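You operate a simulated robot arm through the tools that you are given. There is no shell and no other tool. Be economical: measure what you need, move in short steps, check, and stop when the job is done.

You run a simulated robot arm. Do the job below in one go: nothing can be reset, and whatever is moved stays where it is left.

## Task
Play the white drum on the music box, wound to FULL.
Fine: slide it to STOP first; the yellow drum goes in the empty pocket.
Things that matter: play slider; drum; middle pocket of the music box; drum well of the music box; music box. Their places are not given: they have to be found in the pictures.

It is judged by the outcome, as a careful person would: the job done as asked, and still so three seconds after it is handed in. It fails if anything else is knocked over, pushed out of place, dropped, spilled or broken.

## Robot
A 7-joint arm with a two-finger parallel gripper, fixed in place. Base frame: the origin is at the foot of the arm, x ahead of it, y to its left, z up; the work surface is at about z = 0. Units: mm, rad, N and s.
With the tool pointing down near the work surface it reaches from about 220 to 580 mm from the base axis. Its first joint turns from -1.152 to 1.152 rad. Payload 2.5 kg.
The TCP is the grasp point between the finger pads, 23 mm short of the fingertips. In the tool frame z runs along the fingers and y along their closing line. Largest opening 94 mm; finger width 38, thickness 10; the body of the gripper, 54 by 96 mm, starts 39 mm behind the TCP.
Orientation is that of the tool frame in the base frame, as a unit quaternion [x, y, z, w]. With the fingers straight down and closing along the base's y, the tool's x points along the base's -x, its y along +y and its z along -z.

## Interface
- The arm moves only by the tool send_rows. Its argument "commands" is a list that holds one entry, the list of rows, each a list of 7 numbers: the turn, a rotation vector about the tool's x, y, z in rad, then the shift along the tool's x, y, z in mm, then the finger opening in mm, from 0 to 94. In form: [[[ax, ay, az, tx, ty, tz, fingers], ...]]. A call has 1 to 8 rows; each row shifts and turns the commanded pose from where the row before left it, along the tool's axes as they then stand. A row lasts 0.2 s, in which the tool goes at most 50 mm and 0.15 rad; a call with a longer step from one row to the next is refused whole, and so is a gripper value outside its range. A pose out of reach is approached as far as the arm can. The call stops where the force on the tool passes 40 N (or 10 N more than at its start, if that is more) or the arm is blocked; 0.2 s more then pass. The fingers move at their own pace (about 108 mm/s each) and stop on an object; they squeeze with about 25 N. The grip force told is the motor's: it shows also when the fingers shut on nothing. Time passes only in rows, and 0.2 s behind the last, so rows that do not move let the fingers close. The reply holds the time, the measured pose of the TCP, the force on the tool along the base axes, the opening and the grip force, in the units named above and with some noise, and new pictures: "views" is both (left out), scene, wrist or none.
- Cameras (640 x 400 px; columns grow to the right, rows downward): "scene" is fixed at [114.8, -402.6, 550]; the picture's right is [0.86, -0.50, 0.00], its down [-0.26, -0.45, -0.86] and it looks along [0.43, 0.74, -0.52] (base axes); focal length 278 px, centre (320, 200). "wrist" rides on the gripper at [-39, 0, -44] in the tool frame; the picture's right is [0.00, -1.00, 0.00], its down [0.97, 0.00, -0.24] and it looks along [0.24, 0.00, 0.97] (tool axes); focal length 218 px, centre (320, 200).
- probe_pixels(camera, pixels): there is no depth. For up to 12 entries [column, row, z] of the newest picture of that camera ("zoom" is the newest enlarged one), the place [x, y] in the base frame at which the ray of that pixel passes the height z, good to about 3 mm. No time passes.
- inspect(camera, box): a new picture of the part [left, top, right, bottom] of that camera's present view, enlarged. No time passes.
- finish_job(): hands the job in; it is judged then, once.

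Go step by step. Measure first, check grasps and placings, and put right what went wrong. The budget is 80 turns and 120 pictures, counting those below and the enlarged ones. Unless the task says otherwise, let go and move clear before handing in, and close with one line.

The tools are called after "Emit:" as name(argument=value, ...) on one line, values as JSON. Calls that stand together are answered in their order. send_rows: Moves the arm, as the interface text tells. Its arguments: {"type":"object","properties":{"commands":{"type":"array","items":{"type":"array","items":{"type":"array","items":{"type":"number"}}}},"views":{"type":"string","enum":["both","scene","wrist","none"]}},"required":["commands"]} The other tools are called the same way: probe_pixels (camera, pixels) gives the place at which the rays of pixels pass given heights; inspect (camera, box) takes an enlarged picture of a part of a camera's view; finish_job () hands the job in.

At the start:

```text
time_s: 0.0
eef_pos: [311.5, 50.5, 385.3]
tool_rot: [0.0, 1.0, -0.001, 0.001]
wrist_force: [0.2, 0.3, -0.7]
opening: 93.9
gripper_force: 0.0
```

scene: 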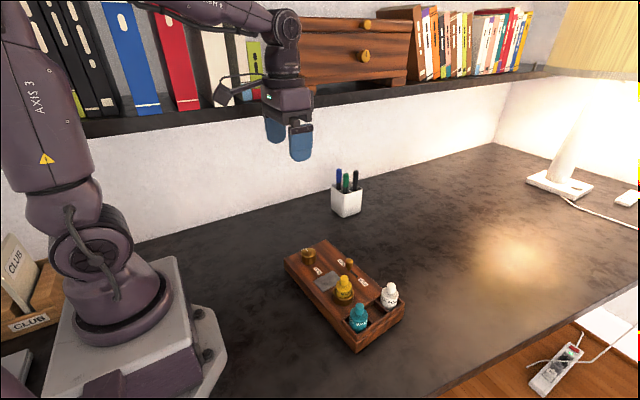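
wrist: 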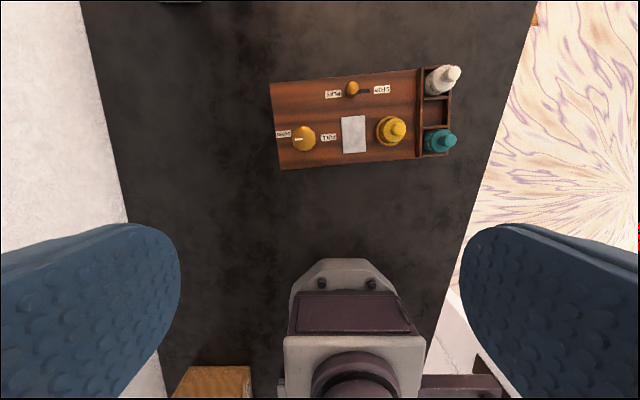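

The box shows in the wrist view (270-460, 65-170) with a knob, slider, yellow drum in the well, white and teal drums in pockets, and the middle pocket empty. I'll enlarge both views to read the labels.

Emit:
inspect(camera="wrist", box=[260, 55, 470, 185])

Emit:
inspect(camera="scene", box=[275, 230, 415, 360])

```text
3.05 times, centred on (365, 120) of wrist
```

zoom: 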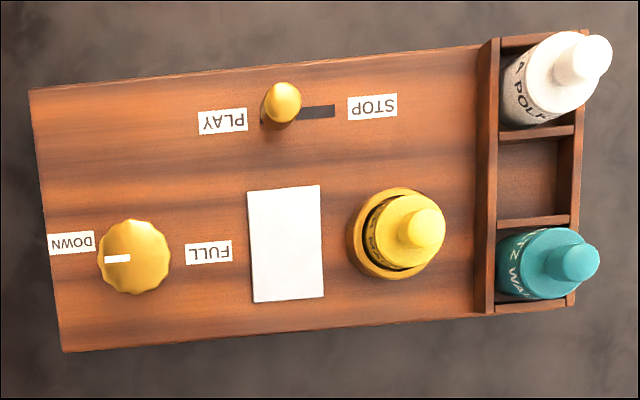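

```text
3.08 times, centred on (345, 295) of scene
```

zoom: 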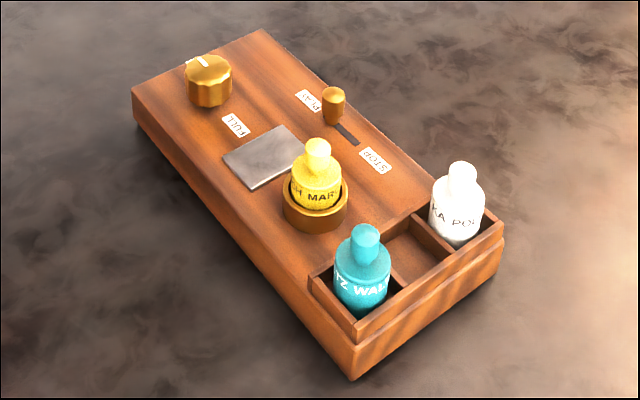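

The knob's pointer is at DOWN, the slider at PLAY, the yellow drum in the well and the white one in the far pocket. I'll probe the same features in both cameras to find heights and places.

Emit:
probe_pixels(camera="zoom", pixels=[[352, 380, 0], [355, 346, 30], [355, 346, 50], [133, 120, 0], [132, 90, 30], [132, 90, 50], [375, 160, 30], [375, 160, 50], [236, 127, 30], [236, 127, 50], [462, 165, 80], [318, 143, 80]])

Emit:
probe_pixels(camera="wrist", pixels=[[270, 83, 30], [270, 83, 50], [280, 170, 30], [280, 170, 50], [382, 90, 30], [382, 90, 50], [328, 138, 30], [328, 138, 50], [454, 73, 80], [399, 128, 80], [303, 138, 50], [352, 88, 60]])

```text
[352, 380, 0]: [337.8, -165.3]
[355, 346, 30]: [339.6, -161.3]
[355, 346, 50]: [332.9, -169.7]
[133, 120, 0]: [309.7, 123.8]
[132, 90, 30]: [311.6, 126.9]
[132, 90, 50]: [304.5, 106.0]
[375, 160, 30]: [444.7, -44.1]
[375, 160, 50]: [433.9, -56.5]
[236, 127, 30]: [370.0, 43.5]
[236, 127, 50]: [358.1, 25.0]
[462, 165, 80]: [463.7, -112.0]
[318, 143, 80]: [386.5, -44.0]
```

```text
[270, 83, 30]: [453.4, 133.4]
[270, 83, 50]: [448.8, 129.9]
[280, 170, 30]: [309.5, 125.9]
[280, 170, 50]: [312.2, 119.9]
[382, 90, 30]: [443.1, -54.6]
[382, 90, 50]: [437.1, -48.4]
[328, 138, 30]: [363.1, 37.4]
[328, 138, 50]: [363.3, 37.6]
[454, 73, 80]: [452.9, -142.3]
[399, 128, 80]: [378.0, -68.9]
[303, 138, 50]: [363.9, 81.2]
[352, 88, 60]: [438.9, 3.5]
```

Box top comes out near z ≈ 37, with the box yawed about 0.1 rad. I'll move nearer over the box for better measurements.

Emit:
send_rows(commands=[[[0, 0, 0, -35, -20, 30, 94], [0, 0, 0, -30, -20, 35, 94], [0, 0, -0.09, 0, 0, 40, 94], [0, 0, 0, 0, 0, 40, 94]]])

```text
refused: row 1 steps farther than a row can; nothing moved
```

Emit:
send_rows(commands=[[[0, 0, 0, -35, -20, 25, 94], [0, 0, 0, -30, -20, 25, 94], [0, 0, -0.09, 0, 0, 40, 94], [0, 0, 0, 0, 0, 40, 94], [0, 0, 0, 0, 0, 0, 94]]], views="wrist")

```text
time_s: 1.2
eef_pos: [375.2, 10.5, 252.8]
tool_rot: [-0.046, 0.999, 0.001, 0.0]
wrist_force: [0.5, 0.5, 0.1]
opening: 93.9
gripper_force: 0.1
```

wrist: 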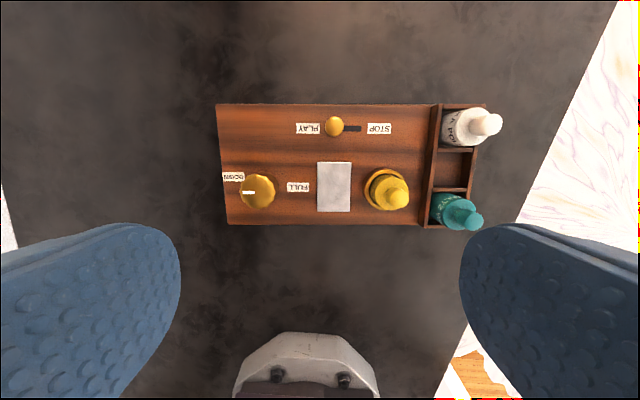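

The view now lines up with the box; I'll enlarge it and probe the main parts.

Emit:
inspect(camera="wrist", box=[210, 90, 510, 240])

Emit:
inspect(camera="scene", box=[275, 230, 415, 360])

Emit:
probe_pixels(camera="wrist", pixels=[[216, 104, 37], [228, 223, 37], [437, 104, 37], [429, 227, 37], [308, 128, 37], [379, 128, 37], [334, 126, 55], [258, 190, 55], [455, 167, 20], [490, 124, 75], [395, 192, 85], [298, 187, 37]])

```text
2.13 times, centred on (360, 165) of wrist
```

zoom: 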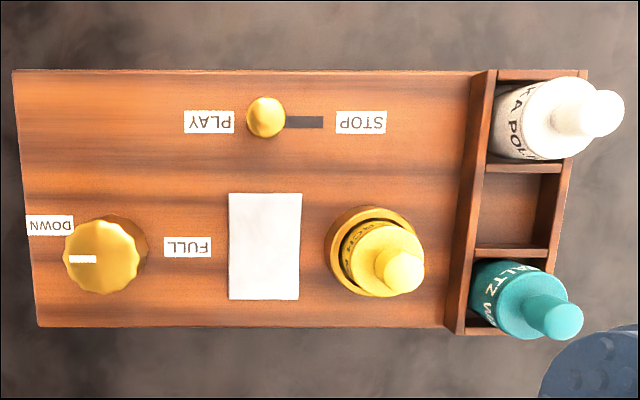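

```text
3.08 times, centred on (345, 295) of scene
```

zoom: 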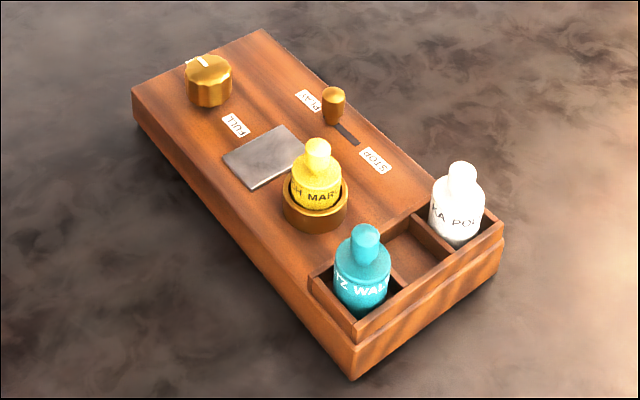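

```text
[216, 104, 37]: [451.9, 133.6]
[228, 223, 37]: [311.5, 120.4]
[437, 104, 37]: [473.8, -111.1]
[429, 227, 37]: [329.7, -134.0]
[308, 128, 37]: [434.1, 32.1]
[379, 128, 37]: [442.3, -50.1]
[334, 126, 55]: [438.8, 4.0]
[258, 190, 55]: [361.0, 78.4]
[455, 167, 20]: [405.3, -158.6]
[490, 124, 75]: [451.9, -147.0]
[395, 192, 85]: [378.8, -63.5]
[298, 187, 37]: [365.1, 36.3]
```

Slider is at about (438, 4), drum tops near z 100. I'll move above the slider and look again from lower down.

Emit:
send_rows(commands=[[[0, 0, 0, -31, -6, 25, 60], [0, 0, 0, -31, -6, 25, 40], [0, 0, 0, 0, 0, 40, 40], [0, 0, 0, 0, 0, 0, 40]]])

```text
time_s: 2.2
eef_pos: [440.1, 4.3, 162.5]
tool_rot: [-0.045, 0.999, 0.0, 0.0]
wrist_force: [0.2, -1.1, 0.9]
opening: 40.1
gripper_force: 0.0
```

scene: 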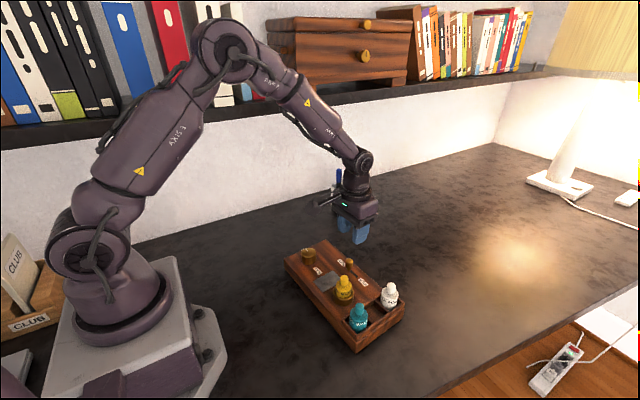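
wrist: 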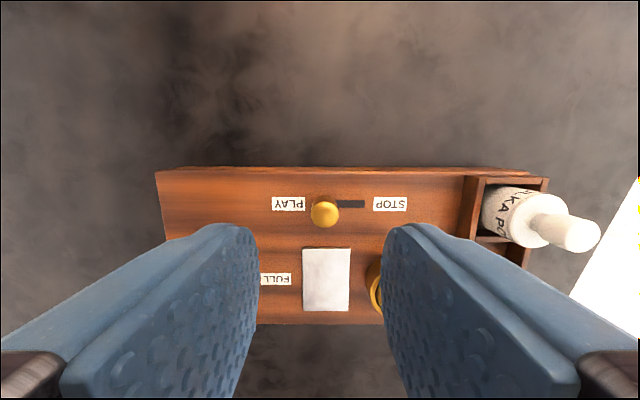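

Emit:
probe_pixels(camera="wrist", pixels=[[324, 213, 60], [324, 213, 70], [350, 204, 37], [338, 204, 37], [363, 204, 37], [575, 235, 90], [575, 235, 100], [520, 238, 27], [535, 215, 80]])

Emit:
inspect(camera="wrist", box=[260, 160, 620, 340])

```text
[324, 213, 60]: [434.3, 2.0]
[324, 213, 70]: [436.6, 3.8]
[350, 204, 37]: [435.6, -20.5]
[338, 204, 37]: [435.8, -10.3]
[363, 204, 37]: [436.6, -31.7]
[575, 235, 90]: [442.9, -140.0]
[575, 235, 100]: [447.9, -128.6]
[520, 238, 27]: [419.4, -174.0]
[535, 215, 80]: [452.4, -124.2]
```

```text
1.78 times, centred on (440, 250) of wrist
```

zoom: 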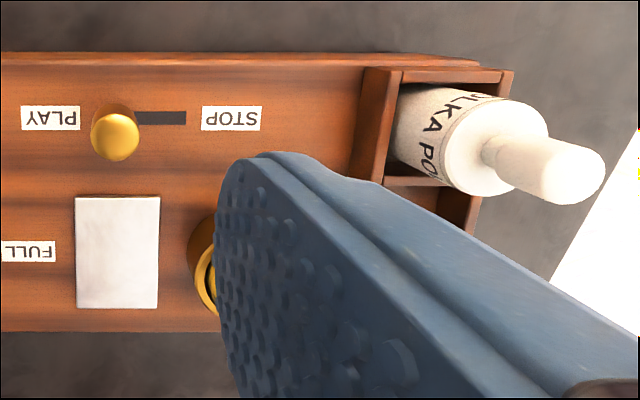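

Slider knob is at about (435, 3), with the slot reaching y ≈ -31. I'll come down with the fingers astride it, tips just above the box top.

Emit:
send_rows(commands=[[[0, 0, 0, 4, 0, 40, 40], [0, 0, 0, 0, 0, 40, 40], [0, 0, 0, 0, 0, 15, 40], [0, 0, 0, 0, 0, 0, 40]]], views="both")

```text
time_s: 3.2
eef_pos: [436.1, 5.1, 67.8]
tool_rot: [-0.045, 0.999, -0.001, -0.001]
wrist_force: [-0.9, -0.3, 0.6]
opening: 39.9
gripper_force: 0.0
```

scene: 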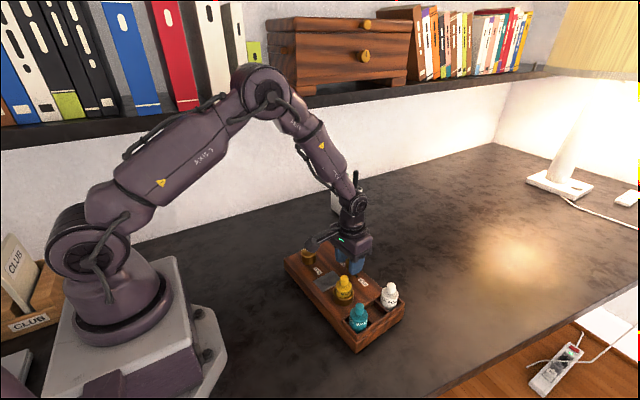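
wrist: 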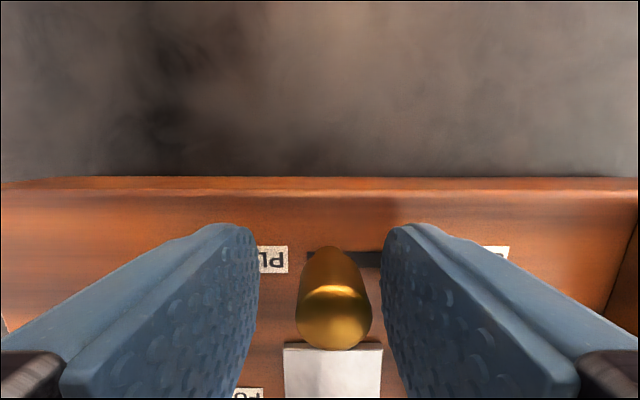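

The slider knob (px 333, 310) sits between the fingers. I'll close on it, then slide toward STOP.

Emit:
send_rows(commands=[[[0, 0, 0, 0, -3, 0, 12], [0, 0, 0, 0, 0, 0, 8], [0, 0, 0, 0, 0, 0, 8]]], views="none")

Emit:
send_rows(commands=[[[0, 0, 0, 0, -7, 0, 8], [0, 0, 0, 0, -7, 0, 8], [0, 0, 0, 0, -6, 0, 8], [0, 0, 0, 0, -5, 0, 8], [0, 0, 0, 0, 0, 0, 8]]], views="wrist")

```text
time_s: 4.0
eef_pos: [436.7, 2.1, 69.2]
tool_rot: [-0.045, 0.999, 0.0, 0.001]
wrist_force: [7.0, -0.2, -1.3]
opening: 18.0
gripper_force: 24.9
```

```text
time_s: 5.2
eef_pos: [437.2, -24.9, 69.4]
tool_rot: [-0.046, 0.999, 0.001, 0.0]
wrist_force: [8.0, 7.2, 0.7]
opening: 17.8
gripper_force: 25.0
```

wrist: 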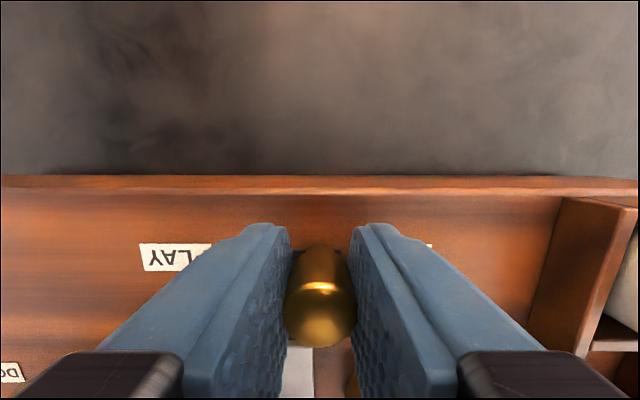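

The slider moved about 27 mm with the grip still firm, and some resistance is building (7 N). I'll nudge further to find the end stop.

Emit:
send_rows(commands=[[[0, 0, 0, 0, -3, 0, 8], [0, 0, 0, 0, 0, 0, 8]]], views="none")

```text
time_s: 5.8
eef_pos: [436.3, -25.5, 69.5]
tool_rot: [-0.046, 0.999, 0.0, -0.002]
wrist_force: [0.1, 14.4, 0.0]
opening: 17.8
gripper_force: 25.1
```

It stopped at y ≈ -25.5 with 14 N, which is the STOP end. I'll release, rise, and look from above the yellow drum.

Emit:
send_rows(commands=[[[0, 0, 0, 0, 2.5, 0, 30], [0, 0, 0, 0, 0, 0, 40], [0, 0, 0, 0, 0, -45, 40], [0, 0, 0, 0, 0, -45, 50], [0, 0, 0, 25, 0, -30, 50], [0, 0, 0, 35, -28, 0, 60], [0, 0, 0, 0, 0, 0, 60]]])

```text
time_s: 7.4
eef_pos: [378.8, -57.7, 189.1]
tool_rot: [-0.045, 0.999, 0.0, 0.0]
wrist_force: [-0.6, 0.3, -0.1]
opening: 60.2
gripper_force: 0.1
```

scene: 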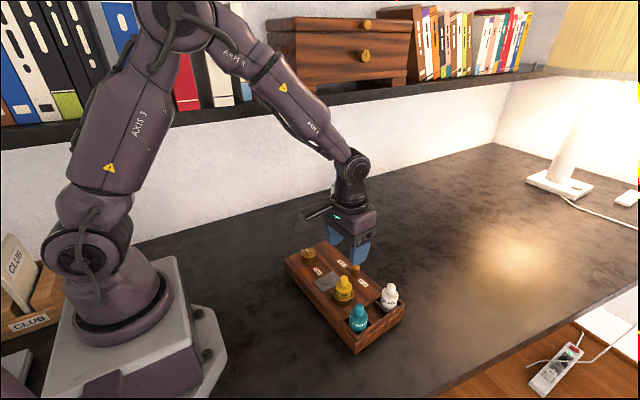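
wrist: 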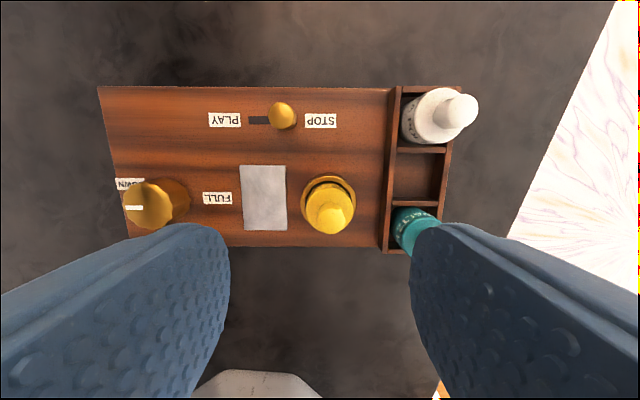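

The slider is now beside STOP (px 282, 115). The yellow drum shows at (331, 207); I'll enlarge and measure drum and pockets.

Emit:
inspect(camera="wrist", box=[260, 75, 500, 265])

Emit:
probe_pixels(camera="wrist", pixels=[[328, 205, 45], [331, 208, 90], [331, 208, 100], [398, 148, 45], [391, 203, 45], [447, 150, 45], [440, 205, 45], [413, 178, 20], [400, 90, 45], [455, 108, 95], [386, 250, 45], [440, 115, 80]])

```text
2.11 times, centred on (380, 170) of wrist
```

zoom: 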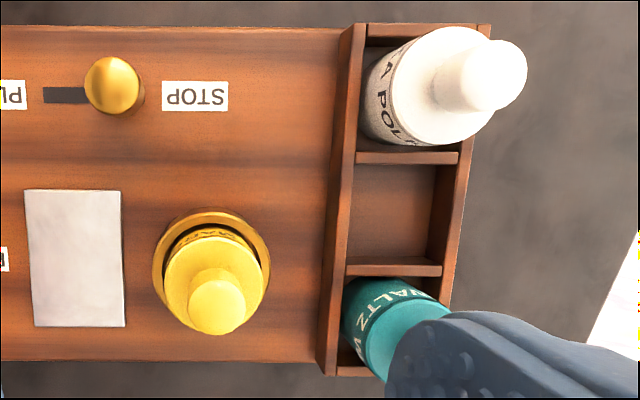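

```text
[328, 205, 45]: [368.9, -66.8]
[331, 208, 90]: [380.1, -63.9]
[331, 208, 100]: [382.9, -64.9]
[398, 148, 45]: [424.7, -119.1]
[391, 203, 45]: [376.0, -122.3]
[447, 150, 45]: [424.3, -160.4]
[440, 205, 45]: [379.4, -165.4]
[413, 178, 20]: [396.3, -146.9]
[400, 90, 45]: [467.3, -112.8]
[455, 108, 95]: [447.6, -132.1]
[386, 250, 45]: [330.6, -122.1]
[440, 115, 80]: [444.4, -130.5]
```

The yellow drum's axis is at about (374, -65), top near z 104. I'll come down around its neck and check.

Emit:
send_rows(commands=[[[0, 0, 0, 5.4, -6.8, 30, 44], [0, 0, 0, 0, 0, 25, 44], [0, 0, 0, 0, 0, 15, 44], [0, 0, 0, 0, 0, 0, 44]]])

Emit:
inspect(camera="scene", box=[295, 220, 415, 350])

```text
time_s: 8.4
eef_pos: [375.4, -64.7, 119.3]
tool_rot: [-0.044, 0.999, 0.0, 0.0]
wrist_force: [0.4, 0.8, -0.4]
opening: 44.1
gripper_force: 0.0
```

scene: 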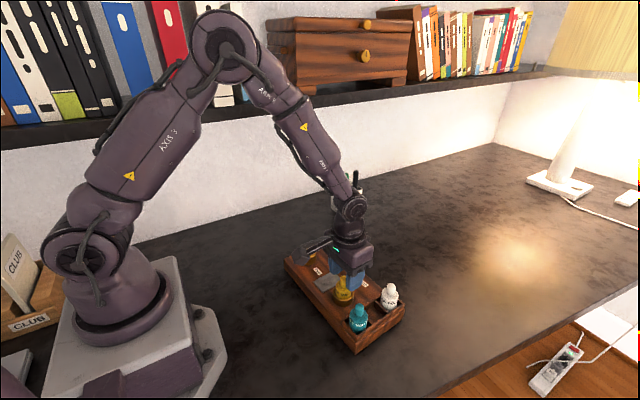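
wrist: 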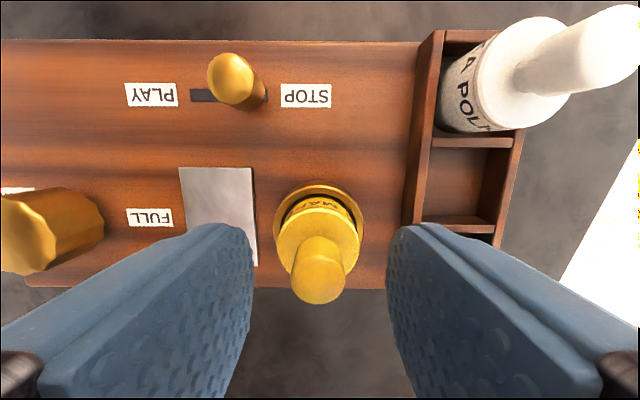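

```text
3.08 times, centred on (355, 285) of scene
```

zoom: 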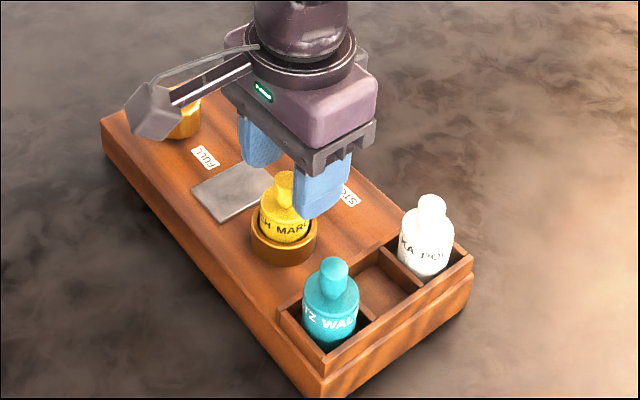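

The neck lies on the finger axis (px 318, 280). I'll lower 12 mm and close on it.

Emit:
send_rows(commands=[[[0, 0, 0, 0, 0, 12, 44], [0, 0, 0, 0, 0, 0, 10], [0, 0, 0, 0, 0, 0, 10], [0, 0, 0, 0, 0, 0, 10]]])

```text
time_s: 9.4
eef_pos: [374.7, -64.3, 107.8]
tool_rot: [-0.046, 0.999, 0.0, 0.0]
wrist_force: [-0.7, 0.6, 0.2]
opening: 16.9
gripper_force: 24.5
```

scene: 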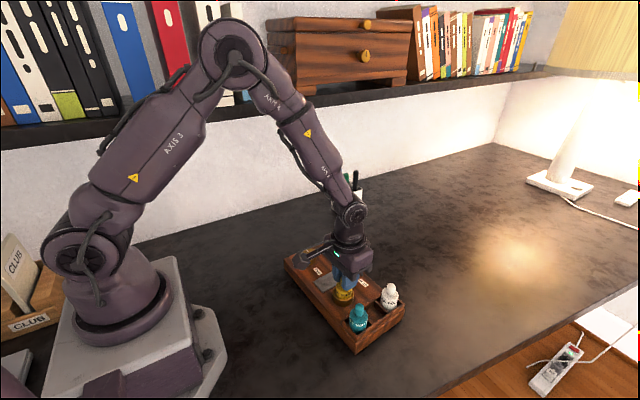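
wrist: 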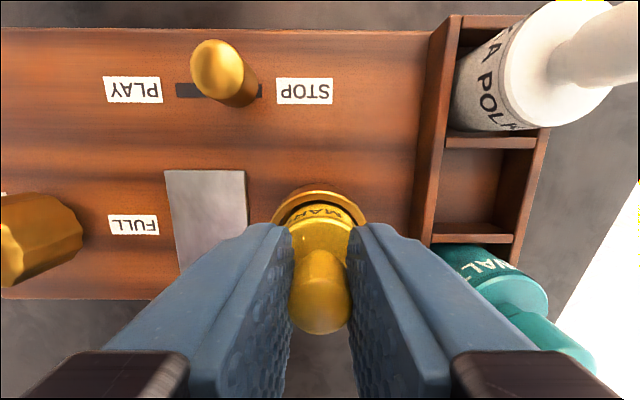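

The neck is held (17 mm, 24.5 N). I'll lift straight up clear of the other drums.

Emit:
send_rows(commands=[[[0, 0, 0, 0, 0, -15, 10], [0, 0, 0, 0, 0, -40, 10], [0, 0, 0, 0, 0, -45, 10], [0, 0, 0, 0, 0, 0, 10]]])

Emit:
inspect(camera="wrist", box=[230, 70, 500, 260])

Emit:
inspect(camera="scene", box=[295, 220, 415, 350])

```text
time_s: 10.4
eef_pos: [375.3, -62.9, 207.3]
tool_rot: [-0.046, 0.999, 0.0, 0.001]
wrist_force: [-0.6, -0.5, -2.0]
opening: 16.8
gripper_force: 24.6
```

scene: 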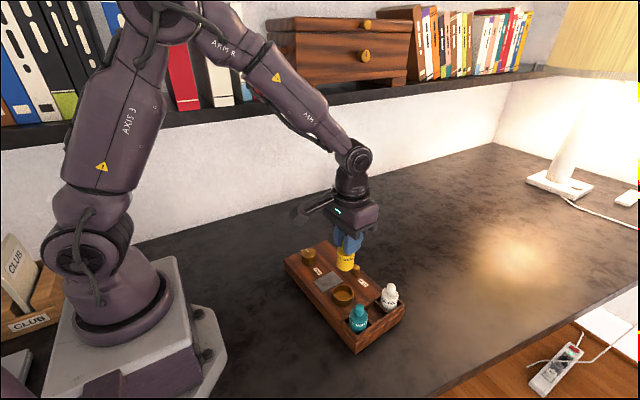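
wrist: 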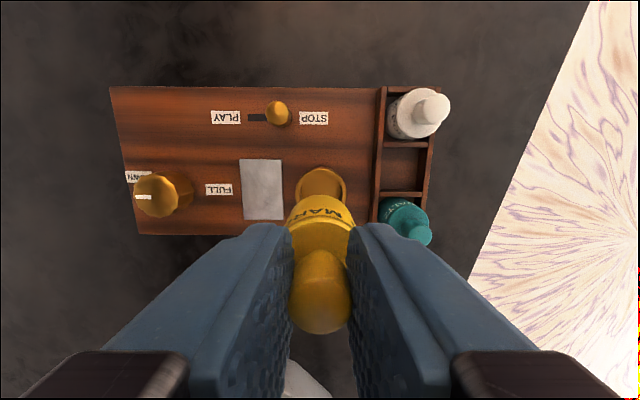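

```text
2.11 times, centred on (365, 165) of wrist
```

zoom: 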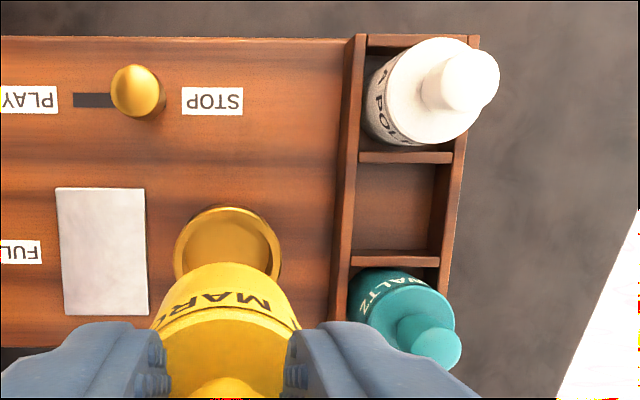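

```text
3.08 times, centred on (355, 285) of scene
```

zoom: 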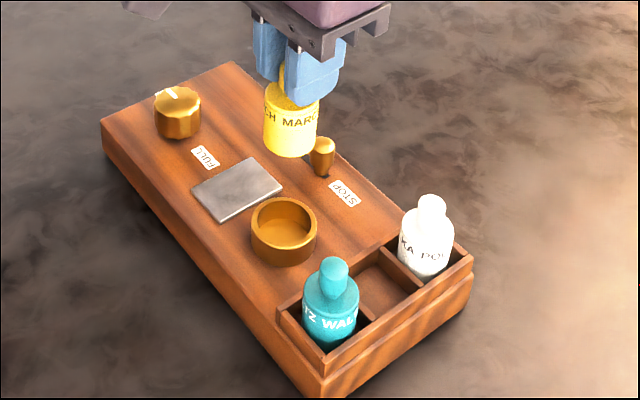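

Yellow is lifted cleanly and the well (z ring) is empty. I'll measure the middle pocket from rims and from the white/teal necks on either side.

Emit:
probe_pixels(camera="wrist", pixels=[[436.1, 109, 103], [418.6, 235.2, 103], [405.3, 144.6, 45], [401.5, 192, 45], [381.5, 170, 45], [426, 170, 45], [321, 184, 48], [405.3, 144.6, 37], [381.5, 170, 37], [426, 170, 37]])

Emit:
probe_pixels(camera="zoom", pixels=[[432, 205, 103], [334, 268, 103], [405, 267, 45], [344, 304, 45], [408, 265, 37], [375, 262, 45], [385, 300, 20], [284, 220, 50], [419, 290, 45], [284, 290, 37]])

```text
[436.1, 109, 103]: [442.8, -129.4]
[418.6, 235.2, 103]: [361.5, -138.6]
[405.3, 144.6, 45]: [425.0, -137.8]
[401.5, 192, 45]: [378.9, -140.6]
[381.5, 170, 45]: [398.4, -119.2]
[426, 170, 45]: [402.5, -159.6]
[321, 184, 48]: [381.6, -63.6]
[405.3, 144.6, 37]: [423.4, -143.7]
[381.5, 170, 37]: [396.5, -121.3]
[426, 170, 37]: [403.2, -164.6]
```

```text
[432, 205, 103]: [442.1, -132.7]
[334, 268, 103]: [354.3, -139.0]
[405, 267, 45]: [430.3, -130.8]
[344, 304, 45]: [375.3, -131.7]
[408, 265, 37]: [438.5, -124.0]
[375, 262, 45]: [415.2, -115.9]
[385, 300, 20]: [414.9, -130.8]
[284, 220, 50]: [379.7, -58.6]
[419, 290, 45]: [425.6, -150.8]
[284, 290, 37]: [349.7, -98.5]
```

White is at about (443, -131) and teal at (358, -139), so the middle pocket centre is about (401, -137). I'll move over it at height.

Emit:
send_rows(commands=[[[0, 0, 0, -9.4, -38, 0, 10], [0, 0, 0, -9.4, -37.7, 0, 10], [0, 0, 0, 0, 0, 0, 10]]])

Emit:
inspect(camera="scene", box=[295, 220, 415, 350])

Emit:
inspect(camera="wrist", box=[200, 70, 440, 260])

```text
time_s: 11.2
eef_pos: [402.0, -137.5, 208.7]
tool_rot: [-0.045, 0.999, -0.001, -0.001]
wrist_force: [-0.1, -0.2, -0.5]
opening: 16.6
gripper_force: 24.8
```

scene: 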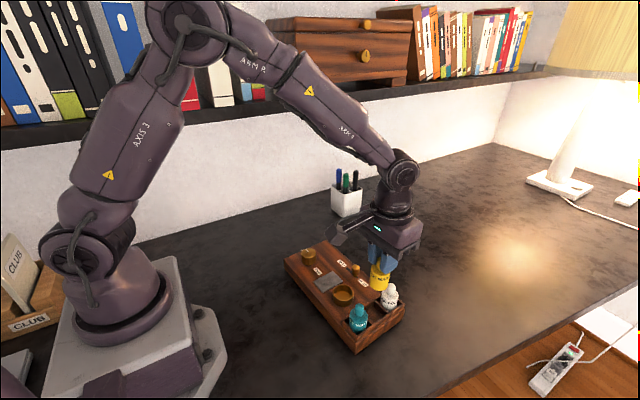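
wrist: 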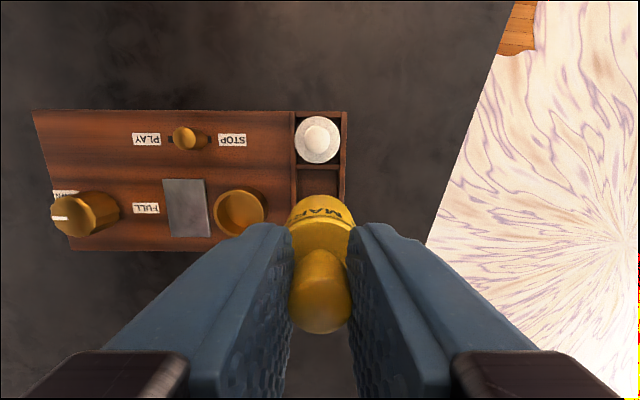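

```text
3.08 times, centred on (355, 285) of scene
```

zoom: 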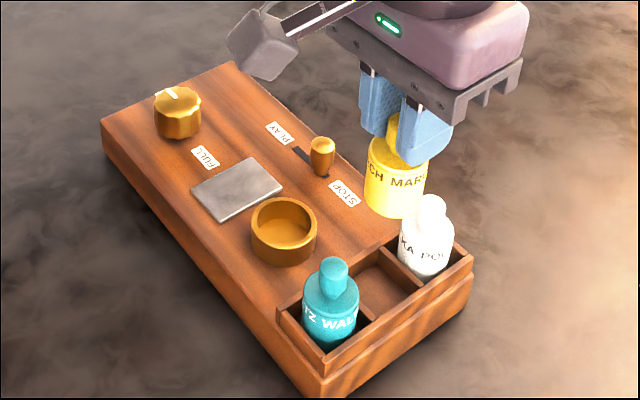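

```text
2.11 times, centred on (320, 165) of wrist
```

zoom: 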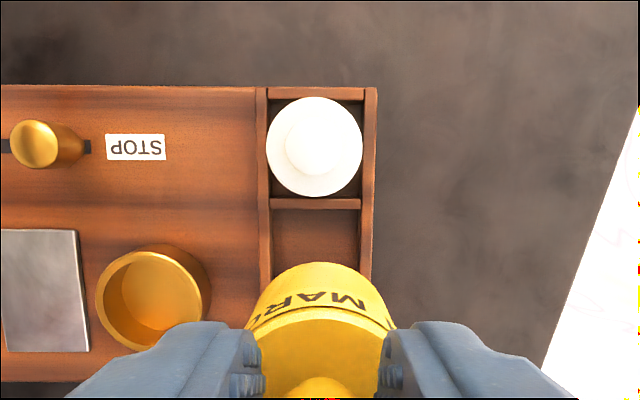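

Camera now looks right down the pocket column (centre px ≈ 318, vs. held drum 320). I'll probe for x and y precisely.

Emit:
probe_pixels(camera="wrist", pixels=[[317.6, 139.9, 80], [317.6, 141.3, 103], [318, 166.4, 45], [318, 115, 45], [296, 190, 45], [340, 190, 45], [340, 190, 40], [240, 213, 48]])

```text
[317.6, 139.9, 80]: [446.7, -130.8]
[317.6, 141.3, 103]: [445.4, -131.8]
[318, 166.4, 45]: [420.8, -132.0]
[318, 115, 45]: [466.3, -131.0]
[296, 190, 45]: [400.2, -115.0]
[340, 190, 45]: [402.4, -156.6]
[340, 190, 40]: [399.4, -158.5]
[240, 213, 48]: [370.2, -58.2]
```

Pocket centre ≈ (401.5, -135.5). I'll shift 2 mm and lower to just above the rim, then check.

Emit:
send_rows(commands=[[[0, 0, 0, 0.4, 2, 25, 10], [0, 0, 0, 0, 0, 25, 10], [0, 0, 0, 0, 0, 22, 10], [0, 0, 0, 0, 0, 0, 10]]], views="wrist")

Emit:
inspect(camera="scene", box=[325, 245, 425, 345])

Emit:
inspect(camera="wrist", box=[200, 70, 440, 260])

```text
time_s: 12.2
eef_pos: [400.0, -135.8, 136.2]
tool_rot: [-0.046, 0.999, 0.001, 0.0]
wrist_force: [-0.2, 0.0, -1.1]
opening: 16.6
gripper_force: 25.3
```

wrist: 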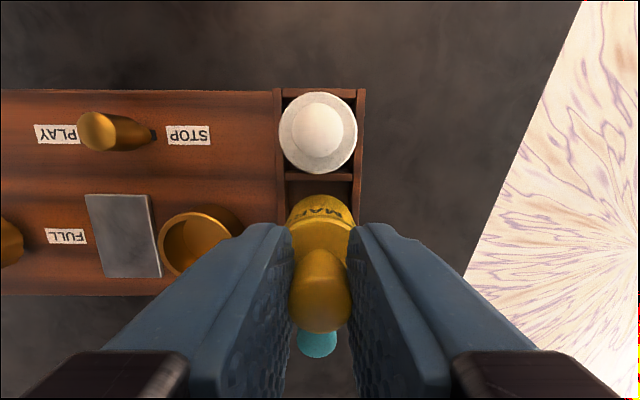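

```text
4.00 times, centred on (375, 295) of scene
```

zoom: 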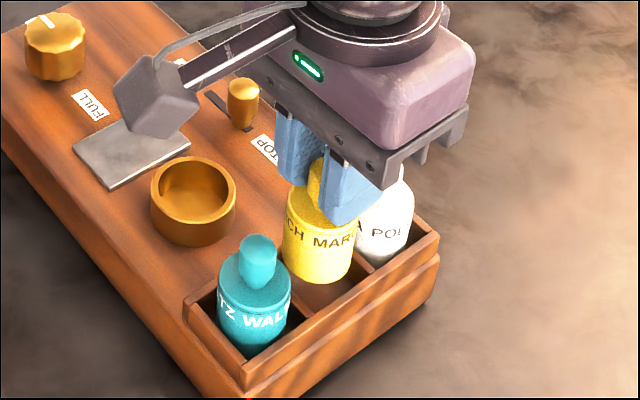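

```text
2.11 times, centred on (320, 165) of wrist
```

zoom: 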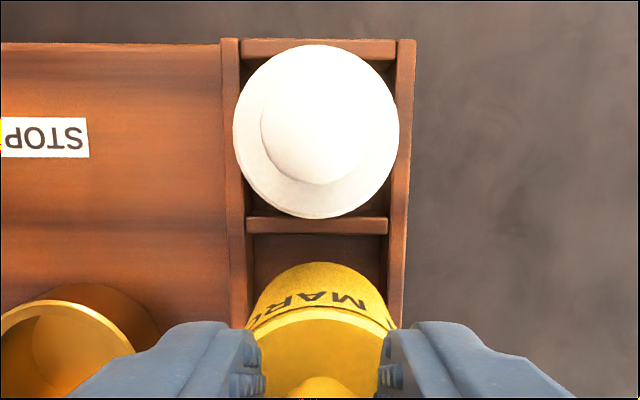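

Drum is centred over the middle pocket in both views. I'll lower into it in small steps, watching force.

Emit:
send_rows(commands=[[[0, 0, 0, -1.3, 0.6, 10, 10], [0, 0, 0, 0, 0, 6, 10], [0, 0, 0, 0, 0, 0, 10]]], views="none")

Emit:
inspect(camera="scene", box=[325, 245, 425, 345])

```text
time_s: 13.0
eef_pos: [401.3, -137.0, 120.7]
tool_rot: [-0.046, 0.999, 0.0, 0.0]
wrist_force: [-0.3, -0.6, -0.9]
opening: 16.5
gripper_force: 25.1
```

```text
4.00 times, centred on (375, 295) of scene
```

zoom: 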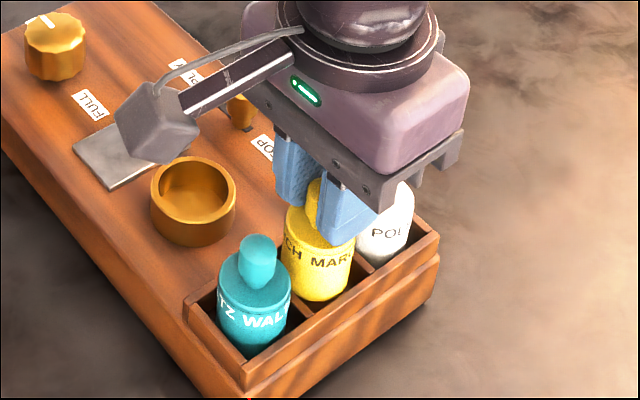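

No contact yet, and the drum is heading into the pocket. I'll continue down slowly.

Emit:
send_rows(commands=[[[0, 0, 0, 0, 0.8, 5, 10], [0, 0, 0, 0, 0, 4, 10], [0, 0, 0, 0, 0, 0, 10]]], views="none")

Emit:
inspect(camera="scene", box=[325, 245, 425, 345])

```text
time_s: 13.8
eef_pos: [400.5, -134.2, 110.5]
tool_rot: [-0.045, 0.999, 0.001, 0.0]
wrist_force: [0.7, 0.0, -0.8]
opening: 16.9
gripper_force: 25.6
```

```text
4.00 times, centred on (375, 295) of scene
```

zoom: 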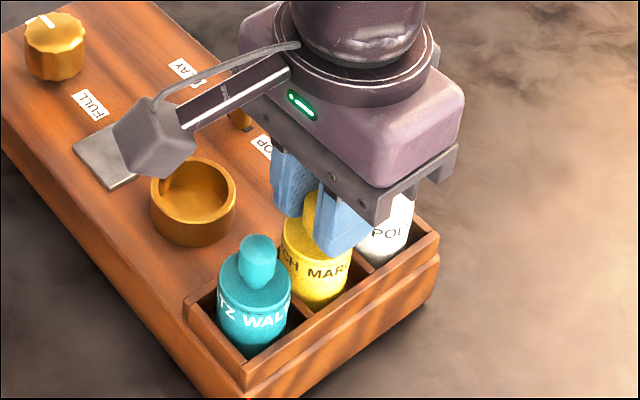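

Drum bottom is inside the rim with no force. I'll continue down until it touches the floor.

Emit:
send_rows(commands=[[[0, 0, 0, 0, 0, 3, 10], [0, 0, 0, 0, 0, 3, 10], [0, 0, 0, 0, 0, 0, 10]]], views="none")

Emit:
inspect(camera="scene", box=[325, 245, 425, 345])

```text
time_s: 14.6
eef_pos: [402.8, -135.7, 105.9]
tool_rot: [-0.046, 0.999, -0.001, 0.003]
wrist_force: [0.3, 0.9, 17.4]
opening: 16.7
gripper_force: 24.8
```

```text
4.00 times, centred on (375, 295) of scene
```

zoom: 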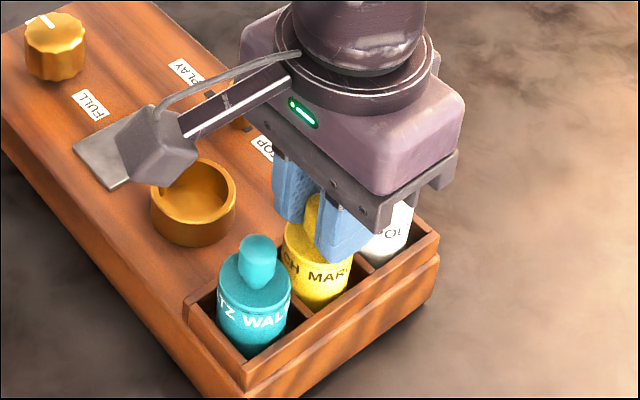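

Contact (17 N) at z 105.9, and the yellow neck's top lines up with the teal–white line, so it sits on the pocket floor. I'll ease, release and rise.

Emit:
send_rows(commands=[[[0, 0, 0, 0, 0, -1, 17], [0, 0, 0, 0, 0, 0, 30], [0, 0, 0, 0, 0, 0, 40], [0, 0, 0, 0, 0, -30, 40], [0, 0, 0, 0, 0, -45, 40], [0, 0, 0, 0, 0, 0, 44]]])

Emit:
inspect(camera="scene", box=[325, 245, 425, 345])

Emit:
inspect(camera="wrist", box=[200, 70, 440, 320])

```text
time_s: 16.0
eef_pos: [401.9, -135.6, 182.4]
tool_rot: [-0.046, 0.999, 0.0, 0.0]
wrist_force: [0.7, -0.1, -0.1]
opening: 43.9
gripper_force: 0.0
```

scene: 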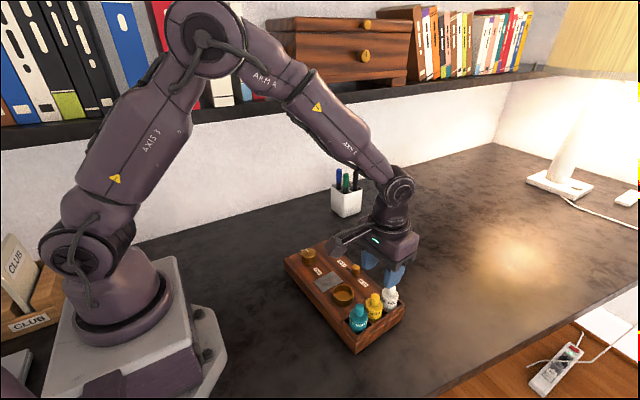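
wrist: 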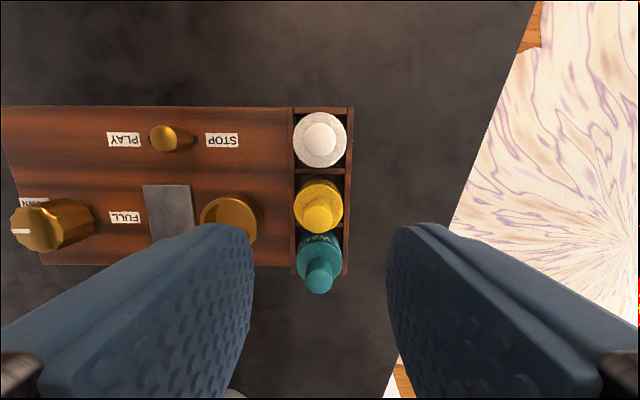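

```text
4.00 times, centred on (375, 295) of scene
```

zoom: 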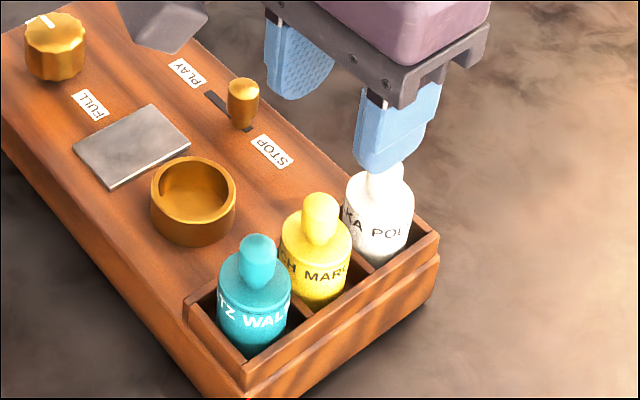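

```text
1.60 times, centred on (320, 195) of wrist
```

zoom: 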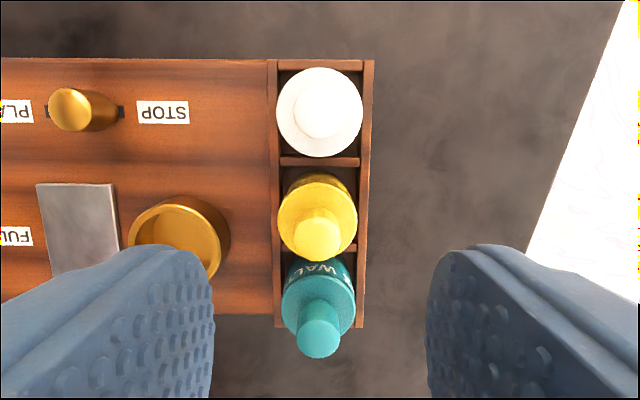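

Yellow sits properly in the middle pocket. Now over to white at about (445.5, -132), lowering partway.

Emit:
send_rows(commands=[[[0, 0, 0, -43.5, 0, 10, 44], [0, 0, 0, 0, 0, 30, 44], [0, 0, 0, 0, 0, 20, 44], [0, 0, 0, 0, 0, 0, 44]]], views="wrist")

```text
time_s: 17.0
eef_pos: [445.9, -132.3, 120.2]
tool_rot: [-0.046, 0.999, 0.0, -0.001]
wrist_force: [-0.7, 0.2, 0.2]
opening: 44.2
gripper_force: 0.0
```

wrist: 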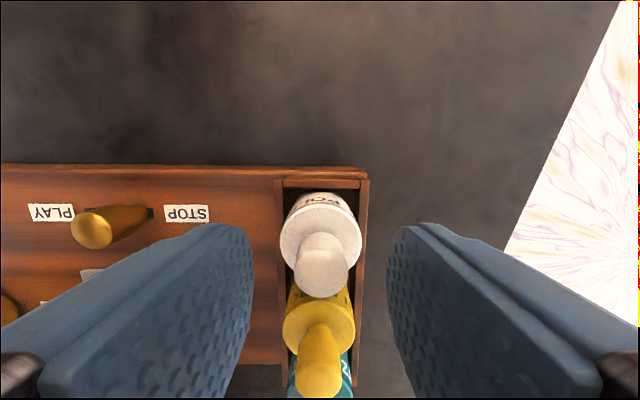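

White's neck (322, 272) is centred between the fingers. I'll lower 13 mm and close.

Emit:
send_rows(commands=[[[0, 0, 0, -2, 0, 12.5, 44], [0, 0, 0, 0, 0, 0, 10], [0, 0, 0, 0, 0, 0, 10], [0, 0, 0, 0, 0, 0, 10]]], views="wrist")

```text
time_s: 18.0
eef_pos: [446.4, -131.6, 108.2]
tool_rot: [-0.046, 0.999, 0.0, 0.0]
wrist_force: [0.6, -0.2, 1.0]
opening: 16.9
gripper_force: 24.9
```

wrist: 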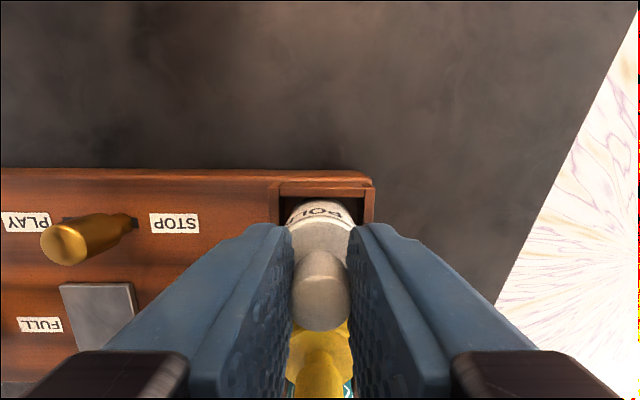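

Held at 16.9 mm. Lift, then carry over the well at (374.7, -64.3).

Emit:
send_rows(commands=[[[0, 0, 0, 0, 0, -15, 10], [0, 0, 0, 0, 0, -40, 10], [0, 0, 0, 0, 0, -43, 10], [0, 0, 0, 32.6, 36.8, 0, 10], [0, 0, 0, 32.6, 36.8, 0, 10], [0, 0, 0, 0, 0, 0, 10]]])

Emit:
inspect(camera="scene", box=[305, 230, 425, 350])

```text
time_s: 19.4
eef_pos: [375.0, -63.6, 205.4]
tool_rot: [-0.045, 0.999, -0.001, 0.001]
wrist_force: [-0.5, 0.2, -0.2]
opening: 16.6
gripper_force: 24.7
```

scene: 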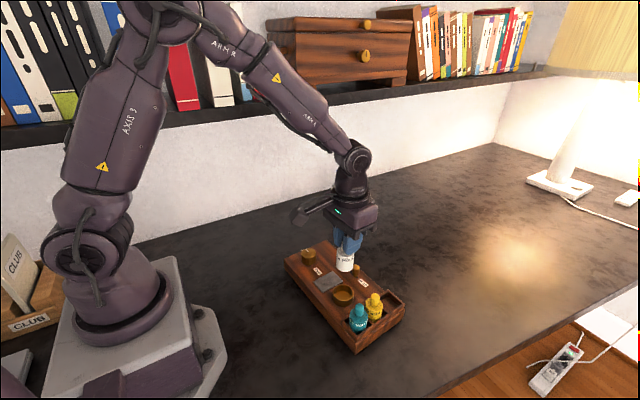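
wrist: 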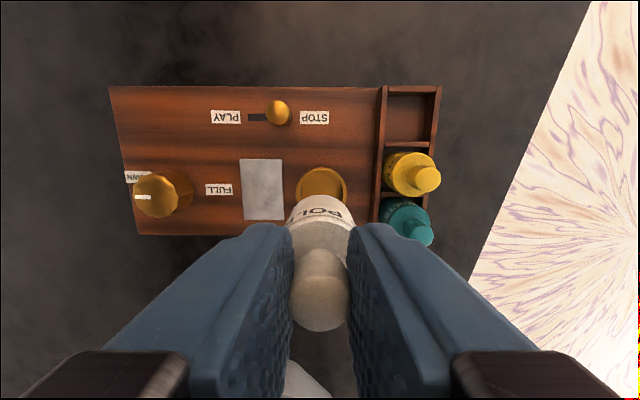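

```text
3.33 times, centred on (365, 290) of scene
```

zoom: 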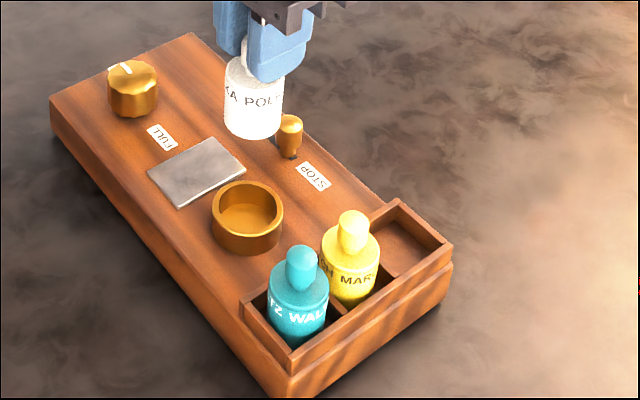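

White is over the well with everything else undisturbed. I'll lower to just above the ring and check.

Emit:
send_rows(commands=[[[0, 0, 0, 0, -0.5, 30, 10], [0, 0, 0, 0, 0, 25, 10], [0, 0, 0, 0, 0, 15, 10], [0, 0, 0, 0, 0, 0, 10]]], views="none")

Emit:
inspect(camera="scene", box=[305, 240, 405, 340])

Emit:
inspect(camera="wrist", box=[220, 120, 420, 270])

```text
time_s: 20.4
eef_pos: [374.2, -64.7, 136.5]
tool_rot: [-0.045, 0.999, 0.0, -0.001]
wrist_force: [0.7, 0.3, -1.0]
opening: 16.8
gripper_force: 25.1
```

```text
4.00 times, centred on (355, 290) of scene
```

zoom: 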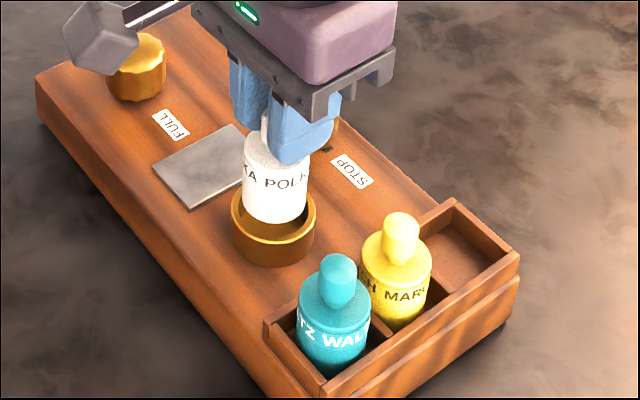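

```text
2.67 times, centred on (320, 195) of wrist
```

zoom: 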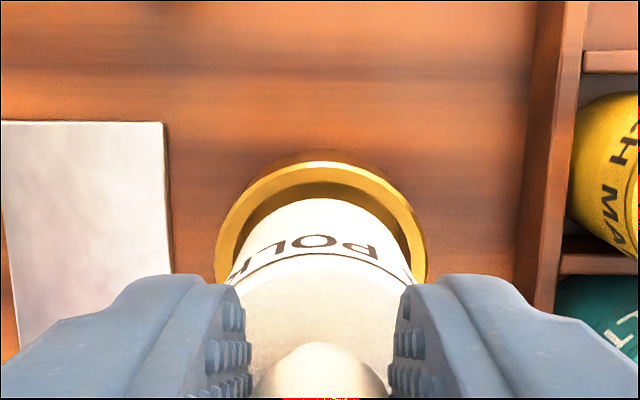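

The drum is centred on the ring (both at column ≈ 321). Lowering into the well.

Emit:
send_rows(commands=[[[0, 0, 0, 0, 0, 10, 10], [0, 0, 0, 0, 0, 8, 10], [0, 0, 0, 0, 0, 5, 10], [0, 0, 0, 0, 0, 0, 10]]], views="none")

Emit:
inspect(camera="scene", box=[305, 240, 405, 340])

```text
time_s: 21.4
eef_pos: [375.5, -64.6, 112.2]
tool_rot: [-0.045, 0.999, 0.0, 0.0]
wrist_force: [-0.4, 0.6, -0.2]
opening: 16.5
gripper_force: 25.5
```

```text
4.00 times, centred on (355, 290) of scene
```

zoom: 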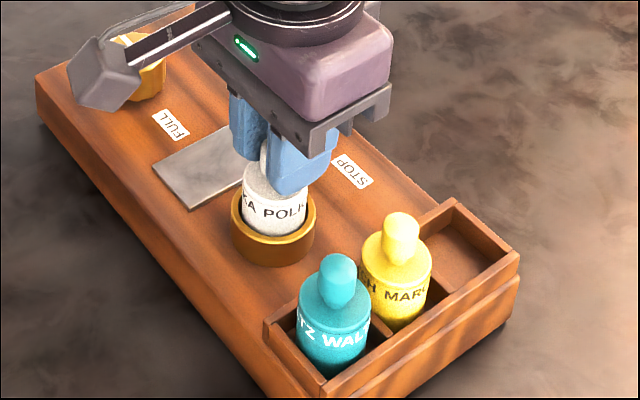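

It's inside the ring with no force. Down the last few millimetres.

Emit:
send_rows(commands=[[[0, 0, 0, 0, 0, 2.5, 10], [0, 0, 0, 0, 0, 2, 10], [0, 0, 0, 0, 0, 0, 10]]], views="none")

```text
time_s: 22.2
eef_pos: [374.7, -64.0, 108.4]
tool_rot: [-0.045, 0.999, -0.001, 0.0]
wrist_force: [-3.9, -0.3, 12.4]
opening: 16.7
gripper_force: 24.8
```

Contact at 108.4 (12 N): seated. I'll release, rise, and move toward the winding knob near (361, 78).

Emit:
send_rows(commands=[[[0, 0, 0, 0, 0, -1, 17], [0, 0, 0, 0, 0, 0, 30], [0, 0, 0, 0, 0, 0, 40], [0, 0, 0, 0, 0, -30, 40], [0, 0, 0, 0, 0, -45, 40], [0, 0, 0, 0, 45, -5, 50], [0, 0, 0, 0, 45, 0, 60], [0, 0, 0, 0, 45, 0, 70]]], views="both")

Emit:
inspect(camera="wrist", box=[220, 80, 460, 260])

Emit:
inspect(camera="scene", box=[275, 225, 415, 355])

```text
time_s: 24.0
eef_pos: [363.8, 70.2, 190.5]
tool_rot: [-0.045, 0.999, 0.001, 0.0]
wrist_force: [0.2, -0.6, 0.4]
opening: 69.8
gripper_force: 0.0
```

scene: 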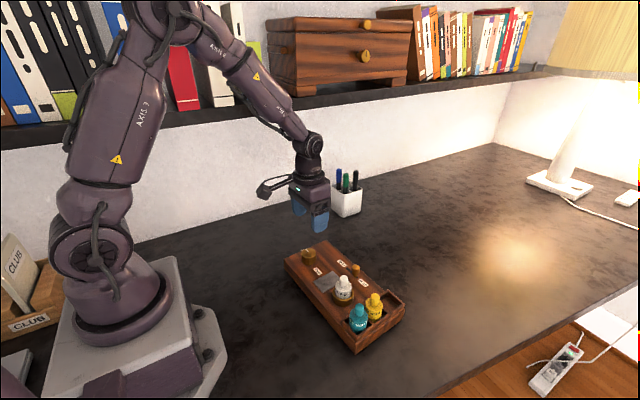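
wrist: 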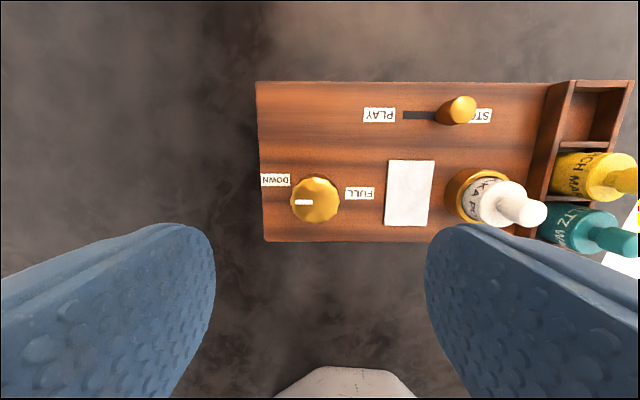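

```text
2.22 times, centred on (340, 170) of wrist
```

zoom: 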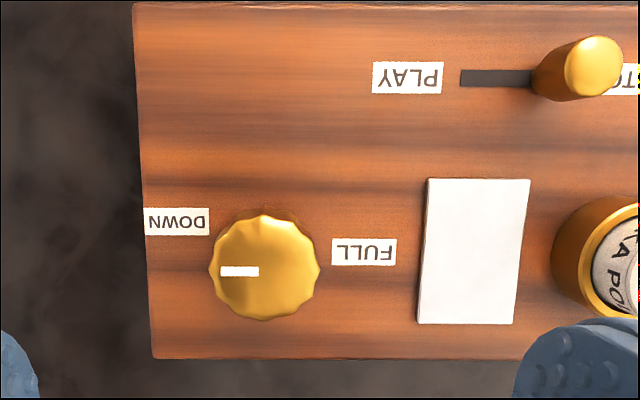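

```text
3.08 times, centred on (345, 290) of scene
```

zoom: 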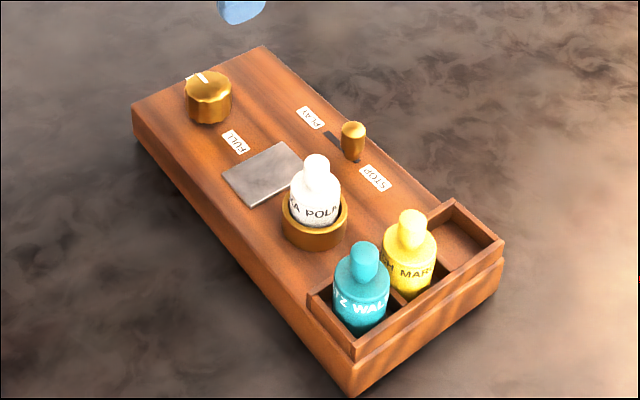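

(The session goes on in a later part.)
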